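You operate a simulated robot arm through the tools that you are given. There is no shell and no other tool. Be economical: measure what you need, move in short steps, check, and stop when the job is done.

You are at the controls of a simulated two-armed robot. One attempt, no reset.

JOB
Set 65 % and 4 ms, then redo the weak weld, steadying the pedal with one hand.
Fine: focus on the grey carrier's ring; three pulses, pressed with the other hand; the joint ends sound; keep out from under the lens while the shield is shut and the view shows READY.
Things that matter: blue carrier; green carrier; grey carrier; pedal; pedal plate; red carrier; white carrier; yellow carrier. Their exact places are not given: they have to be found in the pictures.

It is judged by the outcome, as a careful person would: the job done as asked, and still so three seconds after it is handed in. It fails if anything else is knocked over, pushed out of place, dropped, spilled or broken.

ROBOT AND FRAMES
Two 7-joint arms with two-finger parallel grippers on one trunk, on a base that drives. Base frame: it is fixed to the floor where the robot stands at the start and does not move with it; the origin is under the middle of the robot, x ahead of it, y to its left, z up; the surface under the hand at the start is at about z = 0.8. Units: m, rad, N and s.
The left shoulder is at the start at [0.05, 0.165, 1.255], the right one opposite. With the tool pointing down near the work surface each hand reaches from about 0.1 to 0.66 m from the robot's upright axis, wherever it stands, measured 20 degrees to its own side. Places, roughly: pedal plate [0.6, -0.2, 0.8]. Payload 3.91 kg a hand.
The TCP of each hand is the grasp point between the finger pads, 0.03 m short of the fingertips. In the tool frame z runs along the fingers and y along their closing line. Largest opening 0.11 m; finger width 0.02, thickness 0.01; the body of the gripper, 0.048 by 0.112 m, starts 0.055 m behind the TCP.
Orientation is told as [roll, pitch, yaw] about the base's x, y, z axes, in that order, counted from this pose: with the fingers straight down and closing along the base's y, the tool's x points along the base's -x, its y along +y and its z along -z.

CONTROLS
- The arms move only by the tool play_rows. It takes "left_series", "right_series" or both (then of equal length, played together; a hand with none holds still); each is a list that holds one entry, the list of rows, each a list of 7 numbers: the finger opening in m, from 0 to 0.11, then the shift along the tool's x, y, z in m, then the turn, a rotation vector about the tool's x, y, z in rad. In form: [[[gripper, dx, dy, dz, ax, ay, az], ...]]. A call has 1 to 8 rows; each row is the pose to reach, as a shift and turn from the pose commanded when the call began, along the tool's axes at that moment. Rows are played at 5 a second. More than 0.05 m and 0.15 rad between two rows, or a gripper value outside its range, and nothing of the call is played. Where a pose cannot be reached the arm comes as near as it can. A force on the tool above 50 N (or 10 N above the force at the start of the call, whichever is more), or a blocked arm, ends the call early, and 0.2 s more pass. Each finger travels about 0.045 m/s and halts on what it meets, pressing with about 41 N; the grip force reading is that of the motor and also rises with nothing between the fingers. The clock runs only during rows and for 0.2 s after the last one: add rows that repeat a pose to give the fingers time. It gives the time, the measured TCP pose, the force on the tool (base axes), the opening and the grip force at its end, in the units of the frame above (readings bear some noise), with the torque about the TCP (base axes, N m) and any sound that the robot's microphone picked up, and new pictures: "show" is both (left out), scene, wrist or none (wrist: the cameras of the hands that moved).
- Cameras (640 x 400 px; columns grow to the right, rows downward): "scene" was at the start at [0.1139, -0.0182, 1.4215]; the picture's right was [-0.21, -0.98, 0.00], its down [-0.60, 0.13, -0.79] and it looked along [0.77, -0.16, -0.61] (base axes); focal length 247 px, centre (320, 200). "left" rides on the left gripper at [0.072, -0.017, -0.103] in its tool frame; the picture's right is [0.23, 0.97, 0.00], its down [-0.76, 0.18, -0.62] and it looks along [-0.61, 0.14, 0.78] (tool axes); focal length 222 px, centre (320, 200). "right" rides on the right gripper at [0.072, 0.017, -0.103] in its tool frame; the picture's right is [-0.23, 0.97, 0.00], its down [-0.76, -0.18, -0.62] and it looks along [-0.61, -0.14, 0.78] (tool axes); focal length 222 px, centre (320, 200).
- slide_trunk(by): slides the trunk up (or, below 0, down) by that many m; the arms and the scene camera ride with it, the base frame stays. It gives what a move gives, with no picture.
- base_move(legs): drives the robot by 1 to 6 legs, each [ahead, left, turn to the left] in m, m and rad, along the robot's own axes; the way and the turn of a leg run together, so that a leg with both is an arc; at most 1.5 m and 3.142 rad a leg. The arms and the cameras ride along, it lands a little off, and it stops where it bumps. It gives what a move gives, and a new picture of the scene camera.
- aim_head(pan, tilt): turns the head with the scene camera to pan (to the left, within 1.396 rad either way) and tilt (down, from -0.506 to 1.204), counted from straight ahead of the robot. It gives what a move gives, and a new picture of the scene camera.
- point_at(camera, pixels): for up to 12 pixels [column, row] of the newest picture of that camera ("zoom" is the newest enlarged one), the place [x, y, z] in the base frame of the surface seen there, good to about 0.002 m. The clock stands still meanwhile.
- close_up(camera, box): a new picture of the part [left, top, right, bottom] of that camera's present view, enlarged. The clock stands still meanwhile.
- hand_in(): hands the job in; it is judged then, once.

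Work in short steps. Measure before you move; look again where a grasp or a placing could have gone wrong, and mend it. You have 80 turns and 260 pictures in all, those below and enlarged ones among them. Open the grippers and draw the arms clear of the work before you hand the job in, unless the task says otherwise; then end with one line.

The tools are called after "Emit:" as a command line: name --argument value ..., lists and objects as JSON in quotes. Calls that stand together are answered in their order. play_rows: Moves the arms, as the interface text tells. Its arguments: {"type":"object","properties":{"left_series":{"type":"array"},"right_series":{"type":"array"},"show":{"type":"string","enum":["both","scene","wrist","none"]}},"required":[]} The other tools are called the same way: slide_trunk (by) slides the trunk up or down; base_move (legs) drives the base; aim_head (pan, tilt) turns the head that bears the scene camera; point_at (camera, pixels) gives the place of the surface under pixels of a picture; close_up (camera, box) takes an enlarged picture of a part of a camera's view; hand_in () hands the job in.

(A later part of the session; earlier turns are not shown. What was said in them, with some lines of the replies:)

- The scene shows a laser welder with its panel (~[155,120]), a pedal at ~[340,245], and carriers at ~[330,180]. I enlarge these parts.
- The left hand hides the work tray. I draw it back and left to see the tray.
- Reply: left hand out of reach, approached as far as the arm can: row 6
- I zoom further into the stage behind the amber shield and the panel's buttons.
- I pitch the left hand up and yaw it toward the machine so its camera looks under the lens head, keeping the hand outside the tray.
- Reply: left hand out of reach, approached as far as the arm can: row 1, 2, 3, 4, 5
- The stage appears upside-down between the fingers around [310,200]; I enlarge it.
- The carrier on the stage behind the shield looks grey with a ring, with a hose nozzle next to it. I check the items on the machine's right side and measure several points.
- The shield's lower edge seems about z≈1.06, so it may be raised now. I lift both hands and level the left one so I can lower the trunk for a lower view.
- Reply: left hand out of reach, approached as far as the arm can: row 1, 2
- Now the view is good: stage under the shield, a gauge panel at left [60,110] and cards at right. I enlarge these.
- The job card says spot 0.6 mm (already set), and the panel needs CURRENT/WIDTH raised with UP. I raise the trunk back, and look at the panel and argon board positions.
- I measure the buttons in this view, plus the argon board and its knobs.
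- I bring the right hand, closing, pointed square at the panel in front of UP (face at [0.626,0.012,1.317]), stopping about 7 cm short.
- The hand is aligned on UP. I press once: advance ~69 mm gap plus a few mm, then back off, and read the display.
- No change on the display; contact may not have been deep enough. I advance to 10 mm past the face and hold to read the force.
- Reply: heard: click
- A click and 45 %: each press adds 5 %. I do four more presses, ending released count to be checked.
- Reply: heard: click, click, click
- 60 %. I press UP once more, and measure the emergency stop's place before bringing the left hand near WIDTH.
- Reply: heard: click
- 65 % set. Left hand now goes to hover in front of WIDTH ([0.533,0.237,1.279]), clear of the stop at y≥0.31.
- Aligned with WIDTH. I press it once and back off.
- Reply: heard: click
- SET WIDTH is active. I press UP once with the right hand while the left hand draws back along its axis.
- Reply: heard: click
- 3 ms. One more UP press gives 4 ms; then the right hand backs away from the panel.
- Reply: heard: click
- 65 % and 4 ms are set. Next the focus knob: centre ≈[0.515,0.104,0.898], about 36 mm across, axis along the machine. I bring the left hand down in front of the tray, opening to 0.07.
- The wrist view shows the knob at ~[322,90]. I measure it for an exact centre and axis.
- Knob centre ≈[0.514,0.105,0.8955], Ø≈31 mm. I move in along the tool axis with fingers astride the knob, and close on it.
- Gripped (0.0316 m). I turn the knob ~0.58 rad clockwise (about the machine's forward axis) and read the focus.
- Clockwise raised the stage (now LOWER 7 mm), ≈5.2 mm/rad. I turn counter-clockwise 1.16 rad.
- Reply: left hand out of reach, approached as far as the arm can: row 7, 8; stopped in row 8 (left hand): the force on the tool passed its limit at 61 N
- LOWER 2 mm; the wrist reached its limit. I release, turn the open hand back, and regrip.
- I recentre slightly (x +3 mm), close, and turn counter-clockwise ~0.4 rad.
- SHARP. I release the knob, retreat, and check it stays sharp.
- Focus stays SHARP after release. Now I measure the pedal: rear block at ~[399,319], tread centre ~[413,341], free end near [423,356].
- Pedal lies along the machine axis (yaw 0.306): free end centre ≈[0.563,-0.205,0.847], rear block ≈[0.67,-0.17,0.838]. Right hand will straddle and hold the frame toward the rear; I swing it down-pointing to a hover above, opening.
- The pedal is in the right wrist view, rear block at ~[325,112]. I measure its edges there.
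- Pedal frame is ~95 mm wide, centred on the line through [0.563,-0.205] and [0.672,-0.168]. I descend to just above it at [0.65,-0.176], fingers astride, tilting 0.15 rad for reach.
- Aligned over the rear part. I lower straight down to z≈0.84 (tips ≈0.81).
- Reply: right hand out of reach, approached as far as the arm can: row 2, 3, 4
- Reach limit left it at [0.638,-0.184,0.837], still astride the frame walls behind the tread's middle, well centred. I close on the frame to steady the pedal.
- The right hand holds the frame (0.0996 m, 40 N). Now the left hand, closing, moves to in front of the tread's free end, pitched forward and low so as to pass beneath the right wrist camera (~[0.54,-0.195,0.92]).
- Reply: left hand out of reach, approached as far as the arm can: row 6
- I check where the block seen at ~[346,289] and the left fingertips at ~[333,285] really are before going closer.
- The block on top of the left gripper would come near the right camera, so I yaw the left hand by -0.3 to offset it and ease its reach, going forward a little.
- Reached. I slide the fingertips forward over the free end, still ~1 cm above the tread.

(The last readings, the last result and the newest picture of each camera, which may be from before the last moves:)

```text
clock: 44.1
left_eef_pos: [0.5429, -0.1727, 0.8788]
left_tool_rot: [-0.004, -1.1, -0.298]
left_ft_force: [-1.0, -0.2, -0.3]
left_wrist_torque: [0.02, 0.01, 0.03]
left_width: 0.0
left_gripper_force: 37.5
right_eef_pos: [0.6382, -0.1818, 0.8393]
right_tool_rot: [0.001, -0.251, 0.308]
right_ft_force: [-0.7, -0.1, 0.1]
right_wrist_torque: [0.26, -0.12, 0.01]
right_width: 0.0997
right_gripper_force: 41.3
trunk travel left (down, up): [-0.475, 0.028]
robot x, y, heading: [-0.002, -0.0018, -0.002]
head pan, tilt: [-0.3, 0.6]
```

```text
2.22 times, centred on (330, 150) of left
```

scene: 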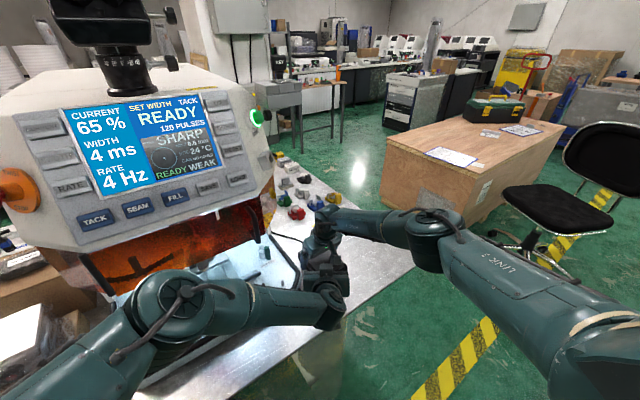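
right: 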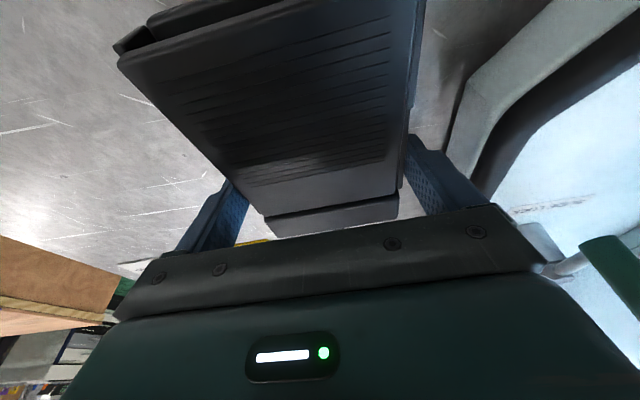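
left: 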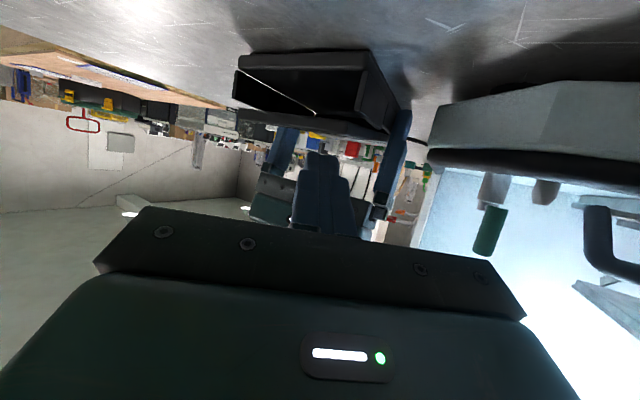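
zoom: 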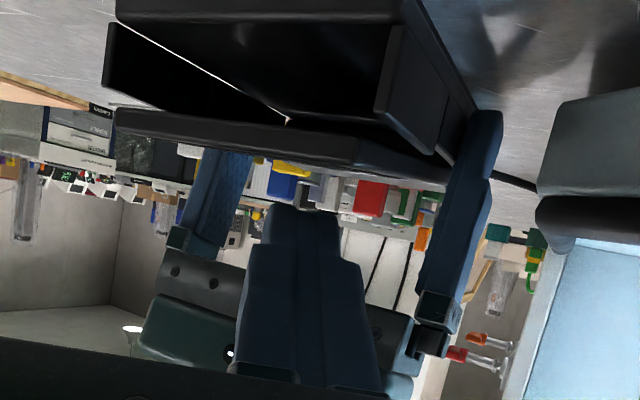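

Fingertips sit ~1 cm above the tread, inside its width. First press: down 18 mm and straight back up in one call, then read the count.

Emit:
play_rows --left_series '[[[0.0, 0.008, 0, 0.0041, 0, 0, 0], [0.0, 0.016, 0, 0.0082, 0, 0, 0], [0.0, 0.0027, 0, 0.0014, 0, 0, 0]]]' --show "none"

Emit:
close_up --camera "scene" --box '[50, 80, 250, 230]'

```text
clock: 44.9
left_eef_pos: [0.5422, -0.173, 0.8756]
left_tool_rot: [-0.003, -1.098, -0.295]
left_ft_force: [-0.2, 0.6, -0.1]
left_wrist_torque: [0.02, 0.02, 0.03]
left_width: 0.0002
left_gripper_force: 37.6
left hand out of reach, approached as far as the arm can: row 2
right_eef_pos: [0.6381, -0.1824, 0.8385]
right_tool_rot: [0.001, -0.251, 0.306]
right_ft_force: [-1.2, -1.1, 1.0]
right_wrist_torque: [0.24, 0.05, -0.05]
right_width: 0.0996
right_gripper_force: 41.3
trunk travel left (down, up): [-0.475, 0.028]
robot x, y, heading: [0.0042, -0.0008, 0.003]
head pan, tilt: [-0.3, 0.6]
```

```text
2.67 times, centred on (150, 155) of scene
```

zoom: 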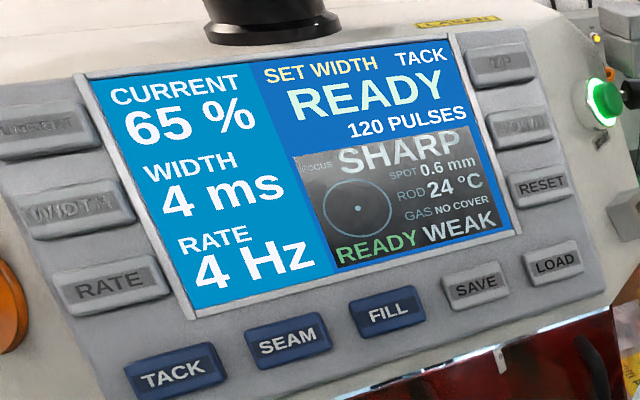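

The left arm ran out of reach before contact (force ≈0, count still 120). I turn the left hand further (yaw -0.6, pitch 0.95) about its tip to gain travel downward.

Emit:
play_rows --left_series '[[[0.0, -0.005, 0.0015, 0.0, 0.09, 0.05, 0.045], [0.0, -0.007, 0.003, 0.0003, 0.178, 0.1, 0.09], [0.0, -0.0093, 0.0047, 0.0007, 0.267, 0.15, 0.1365]]]' --show "both"

Emit:
close_up --camera "scene" --box '[270, 220, 370, 300]'

Emit:
close_up --camera "left" --box '[240, 60, 420, 240]'

```text
clock: 45.7
left_eef_pos: [0.5488, -0.1707, 0.8855]
left_tool_rot: [-0.042, -0.951, -0.566]
left_ft_force: [0.2, 0.4, 0.1]
left_wrist_torque: [0.0, 0.01, 0.03]
left_width: 0.0
left_gripper_force: 37.6
right_eef_pos: [0.6372, -0.1822, 0.8382]
right_tool_rot: [-0.001, -0.251, 0.309]
right_ft_force: [0.3, -1.6, 0.5]
right_wrist_torque: [0.17, 0.25, 0.01]
right_width: 0.0994
right_gripper_force: 40.7
trunk travel left (down, up): [-0.475, 0.028]
robot x, y, heading: [-0.0015, -0.0009, 0.001]
head pan, tilt: [-0.3, 0.6]
```

scene: 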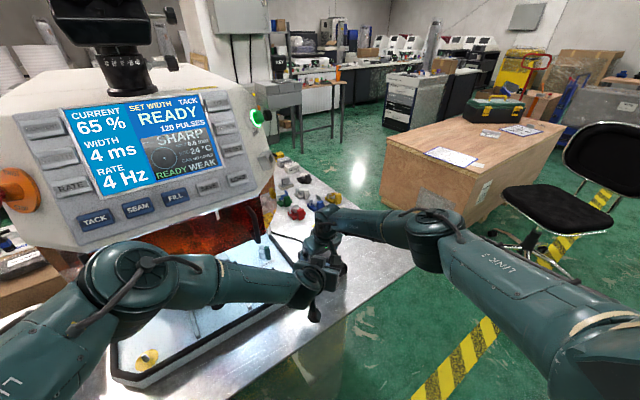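
left: 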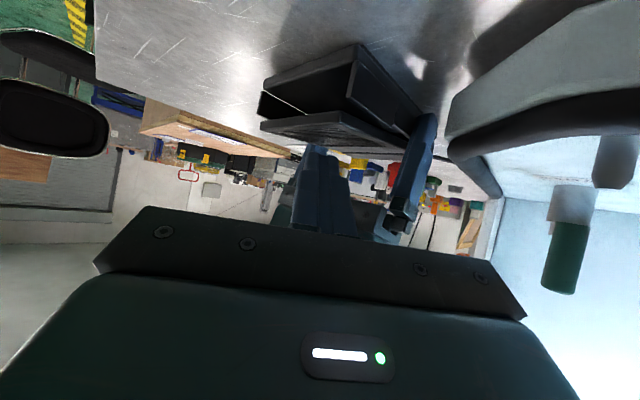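

```text
5.00 times, centred on (320, 260) of scene
```

zoom: 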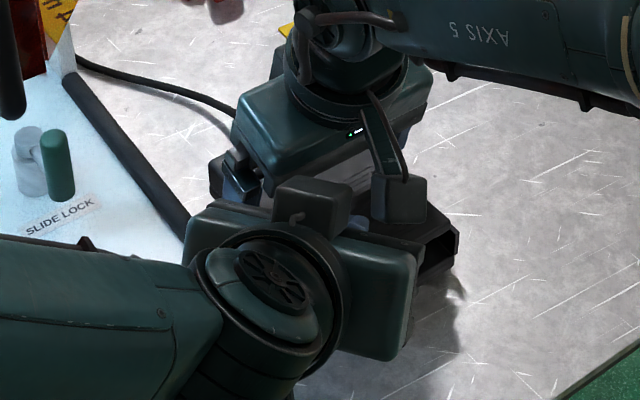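

```text
2.22 times, centred on (330, 150) of left
```

zoom: 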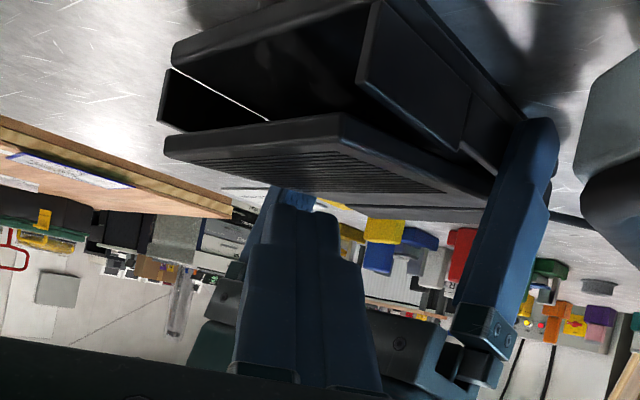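

Tip is over the tread, force zero. I press down about 20 mm (contact expected at 13 mm) and release at once.

Emit:
play_rows --left_series '[[[0.0, 0.0098, 0, 0.007, 0, 0, 0], [0.0, 0.0163, 0, 0.0116, 0, 0, 0], [0.0, 0.004, 0, 0.003, 0, 0, 0]]]' --show "none"

Emit:
close_up --camera "scene" --box '[50, 80, 250, 230]'

```text
clock: 46.5
left_eef_pos: [0.547, -0.1726, 0.8794]
left_tool_rot: [-0.04, -0.95, -0.567]
left_ft_force: [-0.1, 0.2, -0.7]
left_wrist_torque: [0.01, 0.01, 0.01]
left_width: 0.0
left_gripper_force: 37.8
right_eef_pos: [0.637, -0.1833, 0.8385]
right_tool_rot: [0.0, -0.251, 0.307]
right_ft_force: [-0.5, -0.2, 0.7]
right_wrist_torque: [-0.15, 0.08, -0.11]
right_width: 0.0995
right_gripper_force: 41.0
trunk travel left (down, up): [-0.475, 0.028]
robot x, y, heading: [-0.0014, 0.0005, 0.004]
head pan, tilt: [-0.3, 0.6]
```

```text
2.67 times, centred on (150, 155) of scene
```

zoom: 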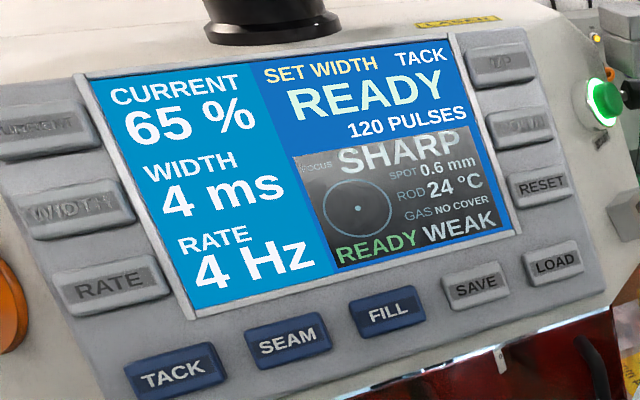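

No pulse yet, though the right wrist felt the push. I press deeper (to ~12 mm of tread travel) and release.

Emit:
play_rows --left_series '[[[0.0, 0.0081, 0, 0.0058, 0, 0, 0], [0.0, 0.0154, 0, 0.011, 0, 0, 0], [0.0, 0.0, 0, 0.0, 0, 0, 0]]]' --show "none"

Emit:
close_up --camera "scene" --box '[50, 80, 250, 230]'

```text
clock: 47.3
left_eef_pos: [0.548, -0.1699, 0.8788]
left_tool_rot: [-0.041, -0.949, -0.566]
left_ft_force: [-0.6, -0.6, -0.2]
left_wrist_torque: [0.0, 0.01, 0.02]
left_width: 0.0
left_gripper_force: 38.2
right_eef_pos: [0.6368, -0.1825, 0.8383]
right_tool_rot: [0.001, -0.252, 0.306]
right_ft_force: [-0.4, -1.1, 0.1]
right_wrist_torque: [0.18, 0.1, -0.01]
right_width: 0.0994
right_gripper_force: 41.6
trunk travel left (down, up): [-0.475, 0.028]
robot x, y, heading: [-0.0007, -0.0024, 0.006]
head pan, tilt: [-0.3, 0.6]
```

```text
2.67 times, centred on (150, 155) of scene
```

zoom: 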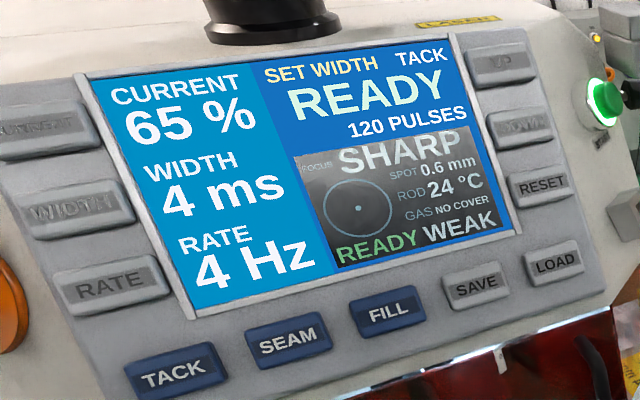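

Still 120. I go down to 14 mm and hold there to read force and position.

Emit:
play_rows --left_series '[[[0.0, 0.007, 0, 0.005, 0, 0, 0], [0.0, 0.0114, 0, 0.0081, 0, 0, 0]]]' --show "wrist"

Emit:
close_up --camera "left" --box '[240, 60, 420, 240]'

```text
clock: 47.9
left_eef_pos: [0.5475, -0.1727, 0.8664]
left_tool_rot: [-0.036, -0.947, -0.565]
left_ft_force: [-1.5, -1.3, 2.9]
left_wrist_torque: [-0.04, -0.04, 0.0]
left_width: 0.0001
left_gripper_force: 37.7
right_eef_pos: [0.6372, -0.1825, 0.8383]
right_tool_rot: [0.0, -0.252, 0.308]
right_ft_force: [1.5, -0.2, -0.2]
right_wrist_torque: [0.07, 0.18, 0.0]
right_width: 0.0998
right_gripper_force: 40.7
trunk travel left (down, up): [-0.475, 0.028]
robot x, y, heading: [-0.001, 0.0021, 0.004]
head pan, tilt: [-0.3, 0.6]
```

left: 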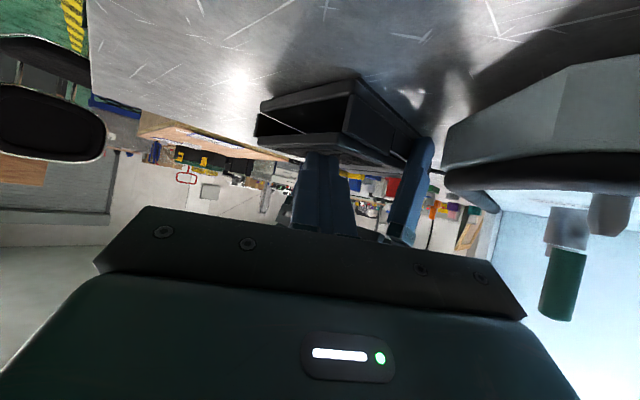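

```text
2.22 times, centred on (330, 150) of left
```

zoom: 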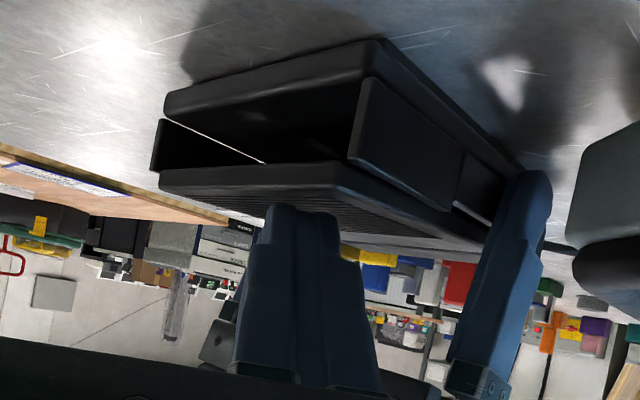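

Contact is at TCP z≈0.866 (3 N). Now a quick stroke 8 mm further and back up.

Emit:
play_rows --left_series '[[[0.0, 0.0065, 0, 0.0047, 0, 0, 0], [0.0, -0.0057, 0, -0.0041, 0, 0, 0]]]' --show "none"

Emit:
close_up --camera "scene" --box '[50, 80, 250, 230]'

```text
clock: 48.5
left_eef_pos: [0.55, -0.1706, 0.8728]
left_tool_rot: [-0.039, -0.946, -0.567]
left_ft_force: [0.3, -0.7, -0.5]
left_wrist_torque: [0.01, -0.02, -0.02]
left_width: 0.0
left_gripper_force: 37.5
left hand out of reach, approached as far as the arm can: row 1
right_eef_pos: [0.6371, -0.1822, 0.8387]
right_tool_rot: [0.001, -0.252, 0.31]
right_ft_force: [-0.8, -0.6, -0.2]
right_wrist_torque: [0.02, -0.09, -0.08]
right_width: 0.0995
right_gripper_force: 40.7
trunk travel left (down, up): [-0.475, 0.028]
robot x, y, heading: [0.0008, 0.0002, -0.002]
head pan, tilt: [-0.3, 0.6]
```

```text
2.67 times, centred on (150, 155) of scene
```

zoom: 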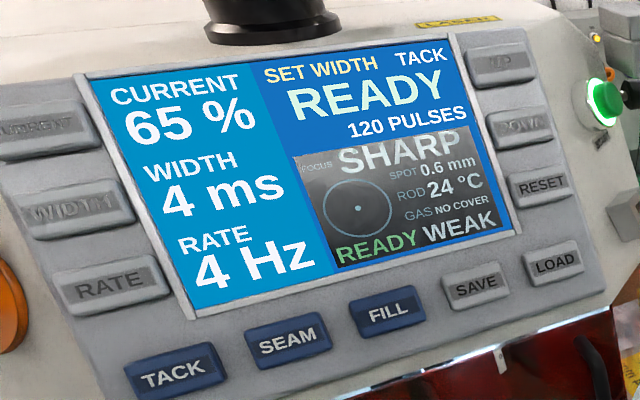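

The left arm runs out of reach just as it starts pressing. I'll release, lift both hands, and shift the base right/forward for better reach; first retreat.

Emit:
play_rows --left_series '[[[0.0, 0, 0, -0.04, 0, 0, 0], [0.0, 0, 0, -0.08, 0, 0, 0], [0.0, 0, 0, -0.12, 0, 0, 0], [0.0, 0, 0, -0.15, 0, 0, 0], [0.0, 0, 0, -0.15, 0, 0, 0], [0.0, 0, 0, -0.15, 0, 0, 0], [0.0, 0, 0, -0.15, 0, 0, 0]]]' --right_series '[[[0.09, 0, 0, 0, 0, 0, 0], [0.09, 0, 0, 0, 0, 0, 0], [0.11, 0, 0, 0, 0, 0, 0], [0.11, 0, 0, 0, 0, 0, 0], [0.11, -0.0075, 0, -0.029, 0, 0, 0], [0.11, -0.0175, 0, -0.068, 0, 0, 0], [0.11, -0.027, 0, -0.107, 0, 0, 0]]]' --show "scene"

Emit:
point_at --camera "scene" --pixels '[[320, 335], [335, 322], [300, 340], [345, 315], [322, 262], [310, 252], [325, 275], [340, 266]]'

Emit:
close_up --camera "scene" --box '[220, 200, 400, 380]'

```text
clock: 50.1
left_eef_pos: [0.4556, -0.1108, 0.9632]
left_tool_rot: [-0.025, -0.938, -0.569]
left_ft_force: [-0.6, -0.6, -0.7]
left_wrist_torque: [-0.01, 0.02, -0.01]
left_width: 0.0
left_gripper_force: 37.3
left hand out of reach, approached as far as the arm can: row 1, 2, 3, 4, 5, 6, 7
right_eef_pos: [0.6364, -0.1822, 0.9492]
right_tool_rot: [0.0, -0.252, 0.31]
right_ft_force: [0.1, 0.0, 0.6]
right_wrist_torque: [-0.02, 0.02, 0.0]
right_width: 0.11
right_gripper_force: 0.1
trunk travel left (down, up): [-0.475, 0.028]
robot x, y, heading: [0.0016, -0.0011, 0.001]
head pan, tilt: [-0.3, 0.6]
```

scene: 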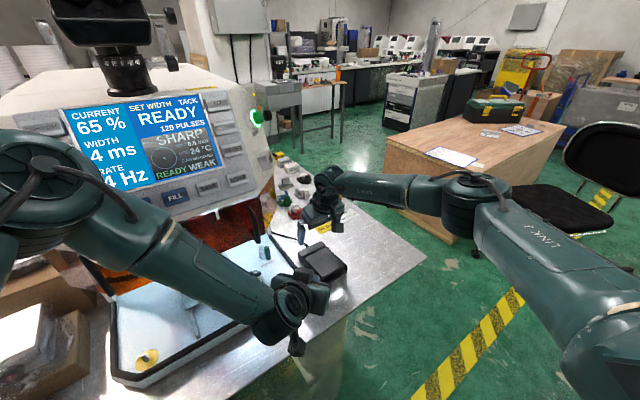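

```text
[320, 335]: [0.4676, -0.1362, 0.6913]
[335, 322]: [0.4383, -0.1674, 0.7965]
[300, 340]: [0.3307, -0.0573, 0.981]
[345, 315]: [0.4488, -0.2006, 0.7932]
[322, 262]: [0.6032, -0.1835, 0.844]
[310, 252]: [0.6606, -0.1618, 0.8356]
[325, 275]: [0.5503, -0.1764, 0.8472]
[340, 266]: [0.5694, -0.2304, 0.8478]
```

```text
2.22 times, centred on (310, 290) of scene
```

zoom: 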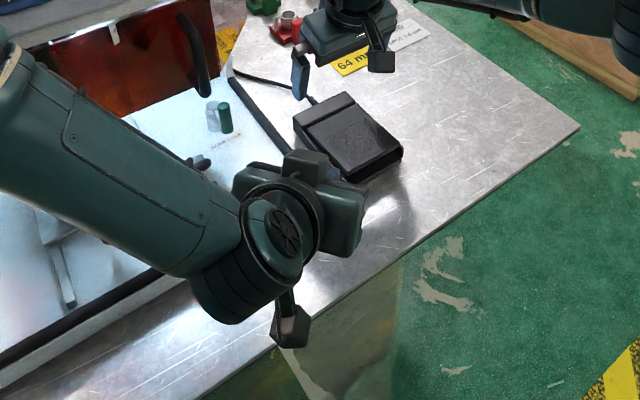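

Table edge is near x≈0.44 here, so a modest forward step is fine. I drive 0.2 m right and 0.04 m ahead with both hands at z≥0.94, clear of everything below.

Emit:
base_move --legs '[[0.0, -0.2, 0.0], [0.04, 0.0, 0.0]]'

```text
clock: 52.9
left_eef_pos: [0.4966, -0.3084, 0.9636]
left_tool_rot: [-0.025, -0.938, -0.566]
left_ft_force: [0.7, 0.4, -0.2]
left_wrist_torque: [0.04, 0.01, -0.02]
left_width: 0.0
left_gripper_force: 37.7
right_eef_pos: [0.6787, -0.3807, 0.9459]
right_tool_rot: [0.001, -0.249, 0.308]
right_ft_force: [0.4, -0.7, 0.3]
right_wrist_torque: [0.01, -0.01, 0.0]
right_width: 0.1102
right_gripper_force: 0.0
trunk travel left (down, up): [-0.475, 0.028]
robot x, y, heading: [0.0422, -0.1963, 0.005]
head pan, tilt: [-0.3, 0.6]
```

scene: 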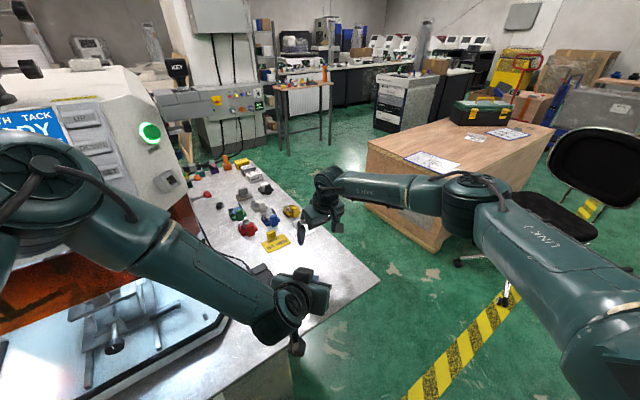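

Now both hands go back: right to hover over the pedal's rear at [0.65,-0.176], left to in front of it on the left with yaw ≈0; head turns to see panel and pedal.

Emit:
play_rows --left_series '[[[0.0, 0.021, 0.0218, -0.0243, -0.097, -0.032, -0.071], [0.0, 0.042, 0.0436, -0.0486, -0.194, -0.064, -0.142], [0.0, 0.063, 0.0654, -0.073, -0.29, -0.096, -0.213], [0.0, 0.084, 0.0872, -0.0973, -0.387, -0.128, -0.284], [0.0, 0.105, 0.109, -0.1216, -0.484, -0.16, -0.355]]]' --right_series '[[[0.11, -0.006, 0.041, 0.0048, 0, 0.024, 0], [0.11, -0.012, 0.082, 0.0096, 0, 0.048, 0], [0.11, -0.018, 0.122, 0.0145, 0, 0.072, 0], [0.11, -0.024, 0.163, 0.0193, 0, 0.096, 0], [0.11, -0.0296, 0.2038, 0.0241, 0, 0.12, 0]]]' --show "none"

Emit:
aim_head --pan 0.15 --tilt 0.6

Emit:
close_up --camera "right" --box '[130, 0, 510, 240]'

```text
clock: 54.1
left_eef_pos: [0.4225, -0.1276, 0.95]
left_tool_rot: [-0.13, -1.08, 0.126]
left_ft_force: [0.9, 1.0, 0.0]
left_wrist_torque: [-0.02, -0.01, -0.02]
left_width: 0.0
left_gripper_force: 37.7
right_eef_pos: [0.6498, -0.1748, 0.9322]
right_tool_rot: [-0.002, -0.128, 0.308]
right_ft_force: [0.7, 0.5, -0.2]
right_wrist_torque: [0.02, -0.03, -0.01]
right_width: 0.11
right_gripper_force: 0.1
trunk travel left (down, up): [-0.475, 0.028]
robot x, y, heading: [0.0379, -0.1936, 0.009]
head pan, tilt: [-0.3, 0.6]
```

```text
clock: 55.0
left_eef_pos: [0.4238, -0.1288, 0.9492]
left_tool_rot: [-0.124, -1.078, 0.12]
left_ft_force: [-0.3, -0.3, 0.5]
left_wrist_torque: [0.0, -0.04, 0.0]
left_width: 0.0001
left_gripper_force: 37.8
right_eef_pos: [0.6506, -0.1767, 0.9329]
right_tool_rot: [-0.001, -0.129, 0.306]
right_ft_force: [-0.1, -0.1, 0.4]
right_wrist_torque: [0.01, 0.04, -0.02]
right_width: 0.11
right_gripper_force: 0.0
trunk travel left (down, up): [-0.475, 0.028]
robot x, y, heading: [0.0414, -0.197, -0.002]
head pan, tilt: [0.15, 0.6]
```

scene: 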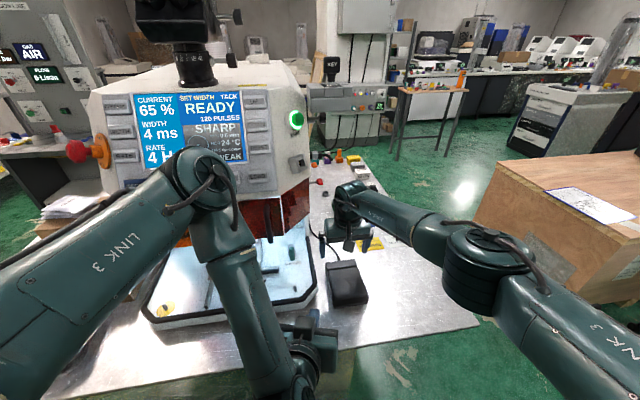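

```text
1.67 times, centred on (320, 120) of right
```

zoom: 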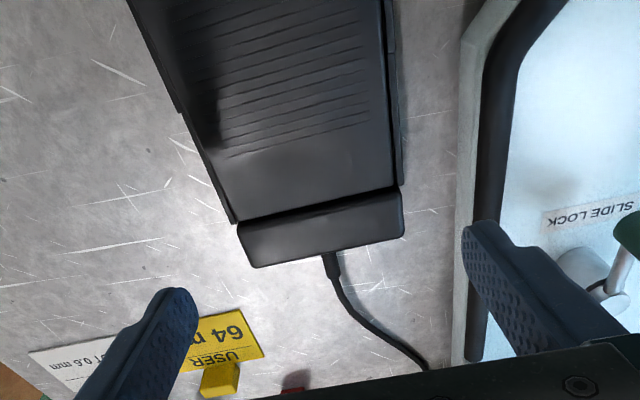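

Right is aligned. I lower it to z≈0.838 at the rear block and close on it.

Emit:
play_rows --right_series '[[[0.11, 0, 0.001, 0.035, 0, 0, 0], [0.11, 0, 0.001, 0.07, 0, 0, 0], [0.11, 0, 0.001, 0.0955, 0, 0, 0], [0.11, 0, 0.001, 0.0955, 0, 0, 0], [0.085, 0, 0.001, 0.0955, 0, 0, 0], [0.085, 0, 0.001, 0.0955, 0, 0, 0], [0.085, 0, 0.001, 0.0955, 0, 0, 0]]]' --show "both"

Emit:
close_up --camera "scene" --box '[260, 200, 420, 360]'

```text
clock: 56.6
left_eef_pos: [0.4231, -0.128, 0.9492]
left_tool_rot: [-0.124, -1.08, 0.121]
left_ft_force: [0.5, 0.4, 0.1]
left_wrist_torque: [-0.01, 0.03, 0.0]
left_width: 0.0001
left_gripper_force: 37.6
right_eef_pos: [0.6331, -0.1891, 0.84]
right_tool_rot: [0.0, -0.131, 0.307]
right_ft_force: [-0.7, 2.4, 2.1]
right_wrist_torque: [0.31, 0.22, -0.04]
right_width: 0.0998
right_gripper_force: 40.9
right hand out of reach, approached as far as the arm can: row 1, 2, 3, 4, 5, 6, 7
trunk travel left (down, up): [-0.475, 0.028]
robot x, y, heading: [0.0395, -0.1972, 0.004]
head pan, tilt: [0.15, 0.6]
```

scene: 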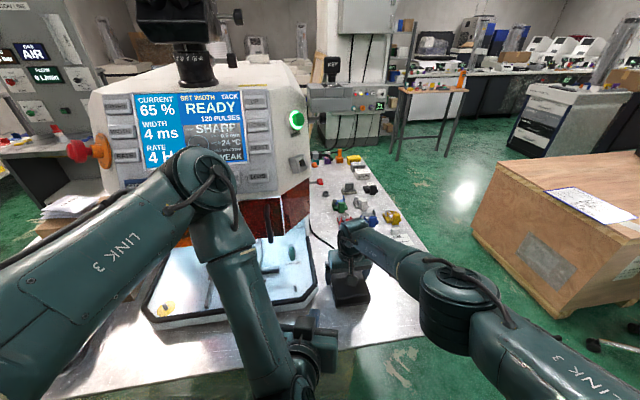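
right: 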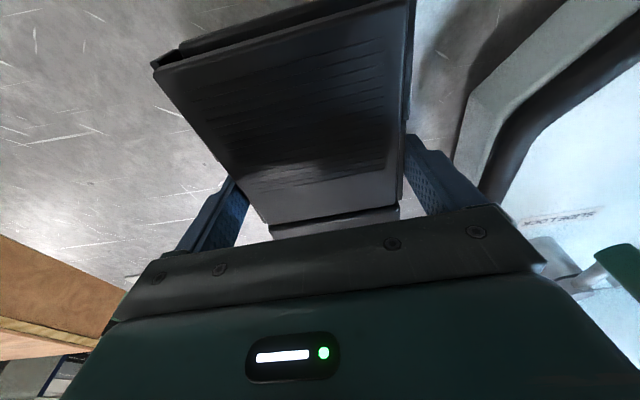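

```text
2.50 times, centred on (340, 280) of scene
```

zoom: 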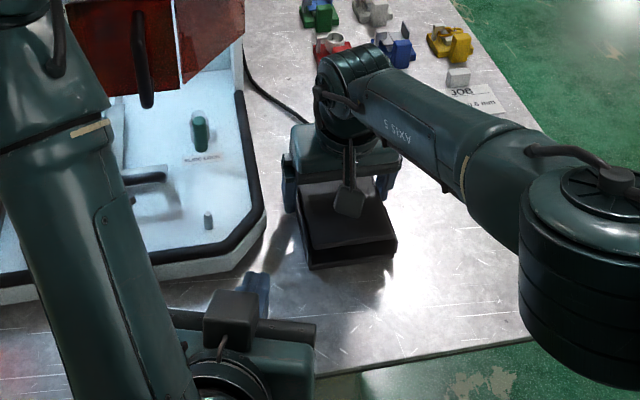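

The right hand holds the frame again (0.0998 m, 41 N). The left hand moves to in front of the free end with yaw -0.1, pitch 1.0.

Emit:
play_rows --left_series '[[[0.0, 0.005, -0.019, 0.0277, 0.024, 0.027, 0.035], [0.0, 0.0102, -0.038, 0.0554, 0.048, 0.054, 0.07], [0.0, 0.0153, -0.0568, 0.0831, 0.071, 0.08, 0.104]]]' --show "wrist"

Emit:
close_up --camera "scene" --box '[260, 200, 420, 360]'

Emit:
close_up --camera "left" --box '[220, 40, 420, 240]'

```text
clock: 57.4
left_eef_pos: [0.4899, -0.1874, 0.8993]
left_tool_rot: [-0.009, -1.005, -0.096]
left_ft_force: [0.1, -0.2, 1.7]
left_wrist_torque: [0.0, 0.0, -0.02]
left_width: 0.0
left_gripper_force: 37.0
right_eef_pos: [0.6324, -0.1897, 0.8394]
right_tool_rot: [0.001, -0.131, 0.309]
right_ft_force: [-0.8, 1.4, 1.1]
right_wrist_torque: [0.46, 0.0, 0.15]
right_width: 0.0997
right_gripper_force: 41.7
trunk travel left (down, up): [-0.475, 0.028]
robot x, y, heading: [0.0427, -0.1973, 0.002]
head pan, tilt: [0.15, 0.6]
```

left: 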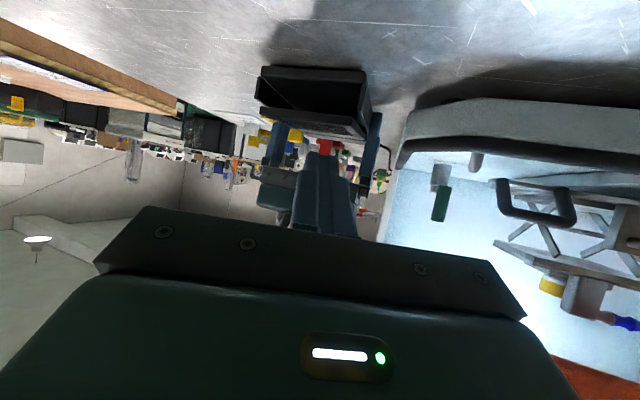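

```text
2.50 times, centred on (340, 280) of scene
```

zoom: 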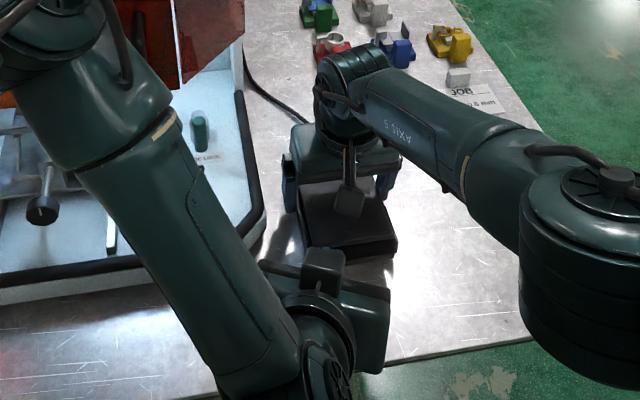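

```text
2.00 times, centred on (320, 140) of left
```

zoom: 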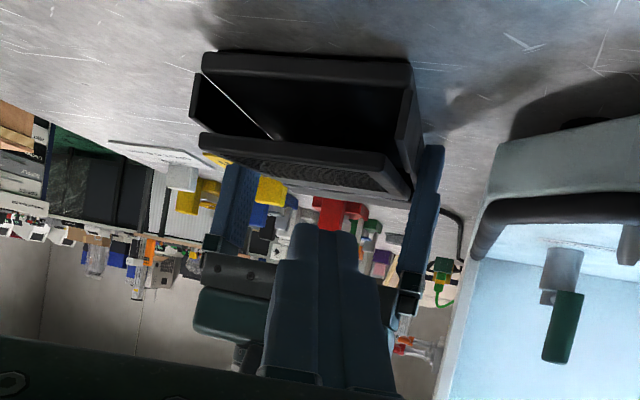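

Path is clear. I go forward over the free end and lower to light contact (z≈0.868).

Emit:
play_rows --left_series '[[[0.0, -0.0068, 0.0025, 0.027, 0, 0, 0], [0.0, -0.0137, 0.0051, 0.0538, 0, 0, 0], [0.0, -0.0019, 0.0051, 0.0613, 0, 0, 0]]]' --show "none"

Emit:
close_up --camera "scene" --box '[80, 70, 420, 330]'

Emit:
close_up --camera "left" --box '[220, 40, 420, 240]'

```text
clock: 58.2
left_eef_pos: [0.5443, -0.1886, 0.8698]
left_tool_rot: [-0.01, -1.006, -0.096]
left_ft_force: [0.0, -0.2, 3.0]
left_wrist_torque: [-0.03, -0.09, 0.0]
left_width: 0.0001
left_gripper_force: 37.9
right_eef_pos: [0.632, -0.1898, 0.8392]
right_tool_rot: [0.001, -0.13, 0.308]
right_ft_force: [-0.6, 0.7, -0.6]
right_wrist_torque: [0.4, 0.01, 0.09]
right_width: 0.0993
right_gripper_force: 41.2
trunk travel left (down, up): [-0.475, 0.028]
robot x, y, heading: [0.0403, -0.1938, -0.001]
head pan, tilt: [0.15, 0.6]
```

```text
1.54 times, centred on (250, 200) of scene
```

zoom: 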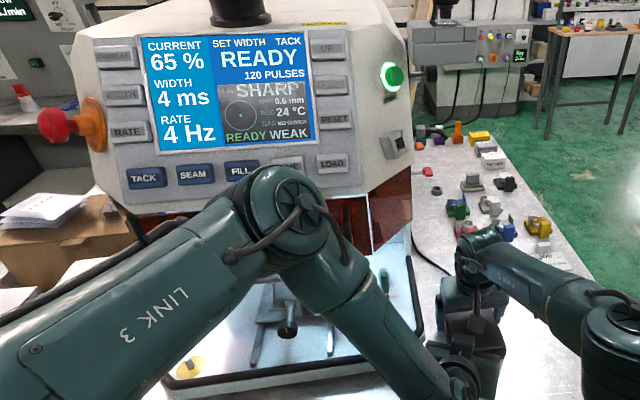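

```text
2.00 times, centred on (320, 140) of left
```

zoom: 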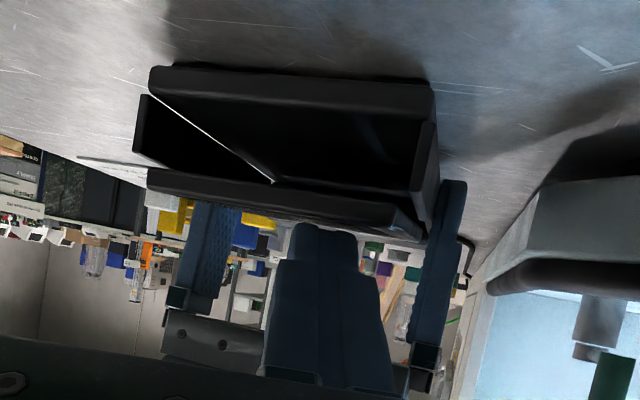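

Light contact (3 N), panel in view. Stroke: 11 mm down and straight back.

Emit:
play_rows --left_series '[[[0.0, 0.0093, 0, 0.0059, 0, 0, 0], [0.0, -0.003, 0, -0.002, 0, 0, 0]]]' --show "none"

Emit:
close_up --camera "scene" --box '[110, 80, 270, 180]'

```text
clock: 58.8
left_eef_pos: [0.5412, -0.1881, 0.8721]
left_tool_rot: [-0.011, -1.004, -0.095]
left_ft_force: [0.4, 0.4, 0.8]
left_wrist_torque: [0.04, 0.03, 0.01]
left_width: 0.0001
left_gripper_force: 38.0
right_eef_pos: [0.6331, -0.1899, 0.8389]
right_tool_rot: [0.0, -0.129, 0.308]
right_ft_force: [-1.7, 0.6, 0.9]
right_wrist_torque: [0.37, -0.01, 0.02]
right_width: 0.0994
right_gripper_force: 41.4
trunk travel left (down, up): [-0.475, 0.028]
robot x, y, heading: [0.0398, -0.1952, 0.005]
head pan, tilt: [0.15, 0.6]
heard: click
```

```text
4.00 times, centred on (190, 130) of scene
```

zoom: 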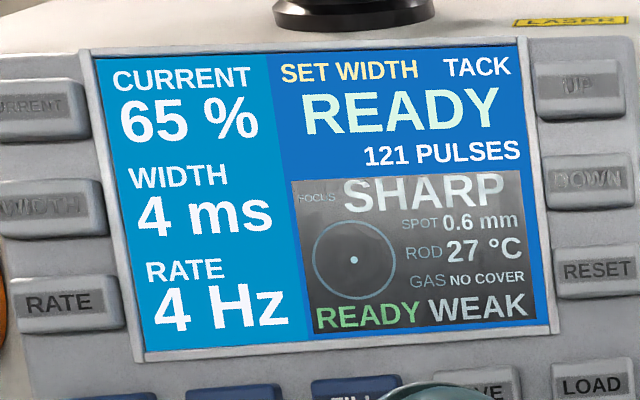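

First pulse fired: 121, one click. I repeat the identical stroke once.

Emit:
play_rows --left_series '[[[0.0, 0.0123, 0, 0.0079, 0, 0, 0], [0.0, 0.0, 0, 0.0, 0, 0, 0]]]' --show "none"

Emit:
close_up --camera "scene" --box '[110, 80, 270, 180]'

```text
clock: 59.4
left_eef_pos: [0.5409, -0.1877, 0.8719]
left_tool_rot: [-0.009, -1.004, -0.094]
left_ft_force: [0.0, 0.2, -1.4]
left_wrist_torque: [-0.03, 0.01, 0.02]
left_width: 0.0
left_gripper_force: 37.5
right_eef_pos: [0.6313, -0.1904, 0.8393]
right_tool_rot: [-0.002, -0.129, 0.306]
right_ft_force: [-1.0, 0.2, 1.0]
right_wrist_torque: [0.27, 0.02, -0.03]
right_width: 0.0994
right_gripper_force: 41.7
trunk travel left (down, up): [-0.475, 0.028]
robot x, y, heading: [0.0401, -0.1986, 0.002]
head pan, tilt: [0.15, 0.6]
heard: click
```

```text
4.00 times, centred on (190, 130) of scene
```

zoom: 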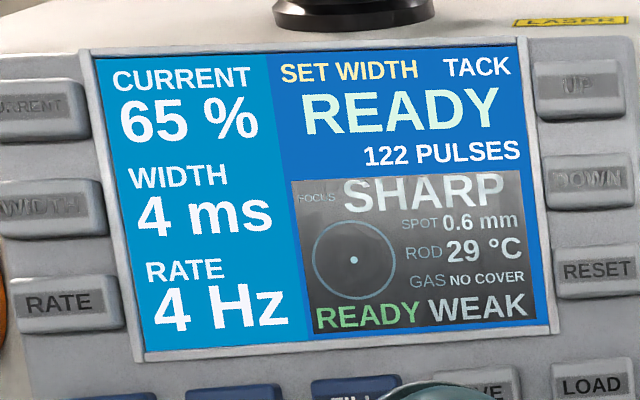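

Second pulse: 122. One last stroke.

Emit:
play_rows --left_series '[[[0.0, 0.0123, 0, 0.0079, 0, 0, 0], [0.0, -0.002, 0, -0.001, 0, 0, 0]]]' --show "none"

Emit:
close_up --camera "scene" --box '[110, 80, 270, 180]'

```text
clock: 60.0
left_eef_pos: [0.5416, -0.1889, 0.8724]
left_tool_rot: [-0.009, -1.002, -0.096]
left_ft_force: [-0.3, -0.7, -0.3]
left_wrist_torque: [-0.02, 0.01, -0.02]
left_width: 0.0
left_gripper_force: 38.6
right_eef_pos: [0.6327, -0.19, 0.8385]
right_tool_rot: [-0.001, -0.131, 0.306]
right_ft_force: [-0.4, -0.6, 1.1]
right_wrist_torque: [0.28, 0.09, -0.01]
right_width: 0.0994
right_gripper_force: 40.8
trunk travel left (down, up): [-0.475, 0.028]
robot x, y, heading: [0.0405, -0.1975, 0.004]
head pan, tilt: [0.15, 0.6]
```

```text
4.00 times, centred on (190, 130) of scene
```

zoom: 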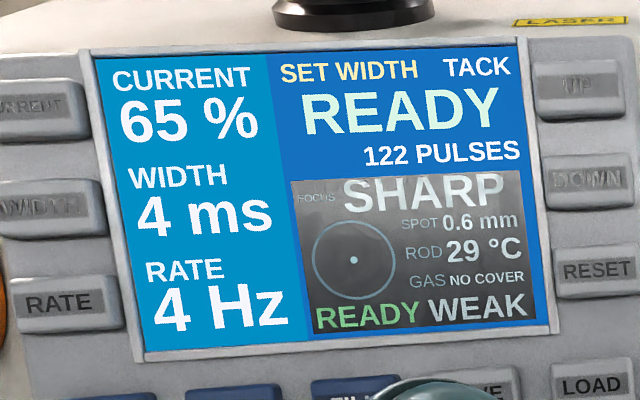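

No click and still 122: the stroke was marginally short. I repeat it 2 mm deeper.

Emit:
play_rows --left_series '[[[0.0, 0.0162, 0, 0.0102, 0, 0, 0], [0.0, 0.0, 0, 0.0, 0, 0, 0]]]' --show "none"

Emit:
close_up --camera "scene" --box '[110, 80, 270, 180]'

```text
clock: 60.6
left_eef_pos: [0.5424, -0.1883, 0.8734]
left_tool_rot: [-0.009, -1.004, -0.096]
left_ft_force: [0.3, 0.8, 0.1]
left_wrist_torque: [0.01, 0.02, 0.02]
left_width: 0.0
left_gripper_force: 37.3
left hand out of reach, approached as far as the arm can: row 1
right_eef_pos: [0.6329, -0.1894, 0.8395]
right_tool_rot: [-0.001, -0.129, 0.307]
right_ft_force: [-1.0, -1.1, 1.1]
right_wrist_torque: [0.22, 0.11, 0.02]
right_width: 0.0994
right_gripper_force: 41.2
trunk travel left (down, up): [-0.475, 0.028]
robot x, y, heading: [0.0421, -0.1962, -0.0]
head pan, tilt: [0.15, 0.6]
heard: click
```

```text
4.00 times, centred on (190, 130) of scene
```

zoom: 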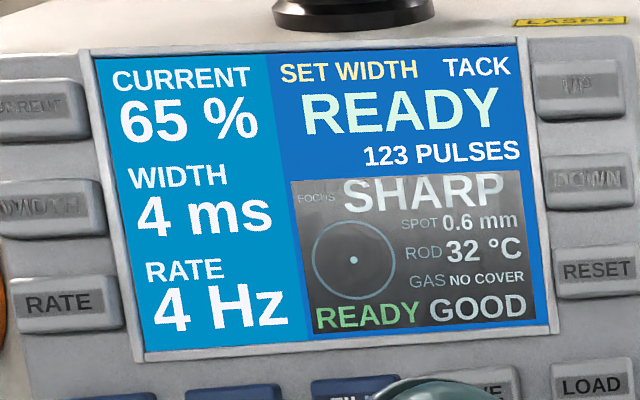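

123 pulses and GOOD. I withdraw the left hand backward-up, then open the right and lift it straight off.

Emit:
play_rows --left_series '[[[0.0, -0.008, 0, -0.03, 0, 0, 0], [0.0, -0.016, 0, -0.07, 0, 0, 0], [0.0, -0.03, 0, -0.11, 0, 0, 0], [0.0, -0.04, 0, -0.13, 0, 0, 0], [0.05, -0.04, 0, -0.13, 0, 0, 0], [0.08, -0.04, 0, -0.13, 0, 0, 0], [0.1, -0.04, 0, -0.13, 0, 0, 0], [0.1, -0.04, 0, -0.13, 0, 0, 0]]]' --right_series '[[[0.085, 0, 0, 0, 0, 0, 0], [0.085, 0, 0, 0, 0, 0, 0], [0.11, 0, 0, 0, 0, 0, 0], [0.11, 0, 0, 0, 0, 0, 0], [0.11, 0, 0, 0, 0, 0, 0], [0.11, -0.005, 0, -0.04, 0, 0, 0], [0.11, -0.01, 0, -0.08, 0, 0, 0], [0.11, -0.016, 0, -0.125, 0, 0, 0]]]' --show "scene"

Emit:
close_up --camera "scene" --box '[80, 70, 440, 340]'

```text
clock: 62.4
left_eef_pos: [0.4551, -0.1775, 0.9773]
left_tool_rot: [-0.011, -1.005, -0.095]
left_ft_force: [-0.9, -0.2, 0.1]
left_wrist_torque: [0.03, -0.01, -0.01]
left_width: 0.0844
left_gripper_force: 0.0
right_eef_pos: [0.6315, -0.1883, 0.9656]
right_tool_rot: [-0.001, -0.128, 0.308]
right_ft_force: [-0.4, 0.7, -0.8]
right_wrist_torque: [0.0, 0.0, 0.04]
right_width: 0.11
right_gripper_force: 0.2
trunk travel left (down, up): [-0.475, 0.028]
robot x, y, heading: [0.0448, -0.1995, -0.003]
head pan, tilt: [0.15, 0.6]
```

scene: 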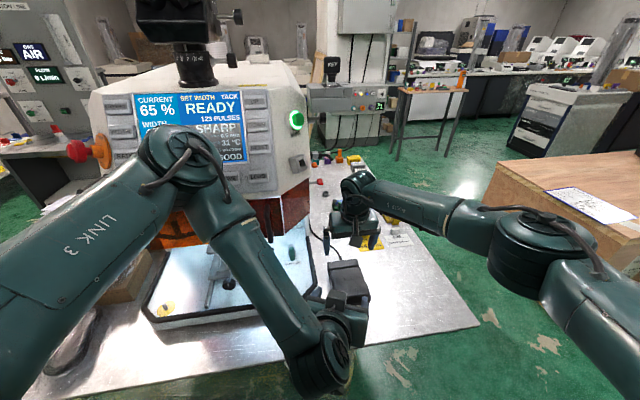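

```text
1.48 times, centred on (260, 205) of scene
```

zoom: 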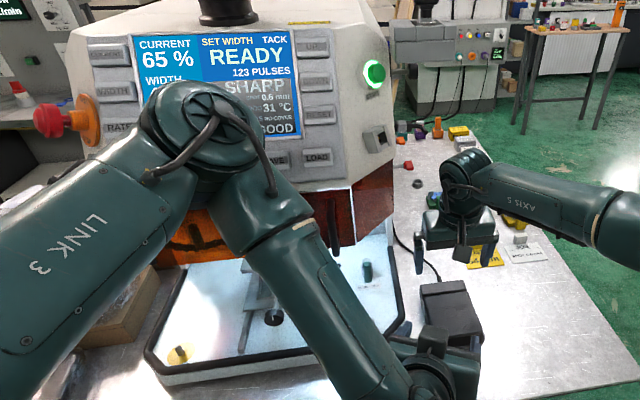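

All fine: 123 pulses, GOOD. I draw both hands further back and up, clear of the bench items.

Emit:
play_rows --left_series '[[[0.1, -0.02, 0, -0.035, 0, 0, 0], [0.1, -0.04, 0, -0.07, 0, 0, 0], [0.1, -0.05, 0, -0.09, 0, 0, 0]]]' --right_series '[[[0.11, 0.02, -0.02, -0.035, 0, 0, 0], [0.11, 0.05, -0.04, -0.06, 0, 0, 0], [0.11, 0.08, -0.06, -0.09, 0, 0, 0]]]' --show "scene"

Emit:
close_up --camera "scene" --box '[80, 70, 440, 340]'

```text
clock: 63.2
left_eef_pos: [0.406, -0.1734, 1.0691]
left_tool_rot: [-0.007, -1.005, -0.096]
left_ft_force: [0.1, 0.1, 0.8]
left_wrist_torque: [0.03, 0.0, 0.01]
left_width: 0.0999
left_gripper_force: 0.0
right_eef_pos: [0.5627, -0.2763, 1.046]
right_tool_rot: [0.0, -0.131, 0.308]
right_ft_force: [0.7, 0.4, 0.1]
right_wrist_torque: [0.03, 0.0, 0.01]
right_width: 0.1102
right_gripper_force: 0.2
trunk travel left (down, up): [-0.475, 0.028]
robot x, y, heading: [0.0407, -0.1966, 0.002]
head pan, tilt: [0.15, 0.6]
```

scene: 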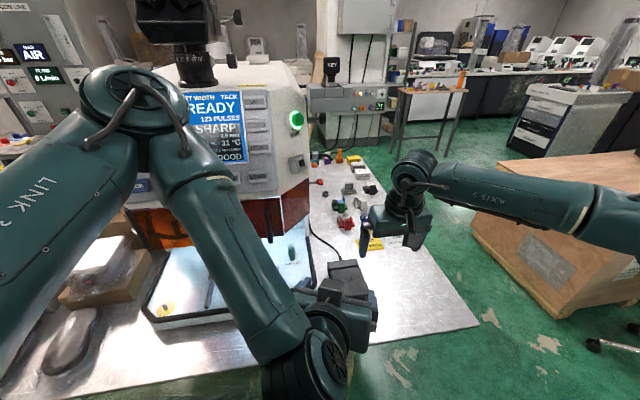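

```text
1.48 times, centred on (260, 205) of scene
```

zoom: 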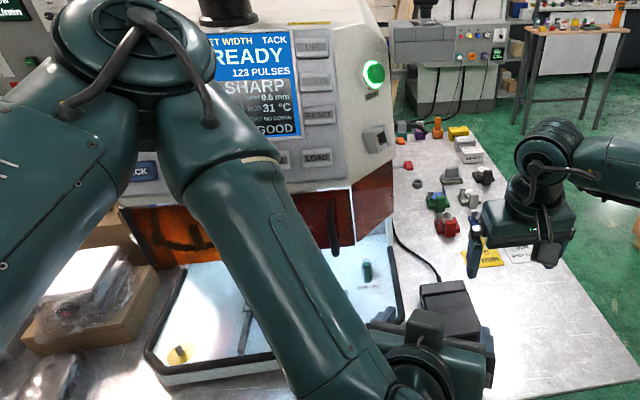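

Everything is in place: SHARP, 123 pulses, GOOD; grippers open and clear. I hand the job in.

Emit:
hand_in

```text
The job is handed in.
```

The weak weld is redone and the machine's view now reads GOOD: 65 % and 4 ms set, focus SHARP on the grey carrier's ring, and exactly three pulses fired (120 to 123) with the left hand while the right hand held the pedal.
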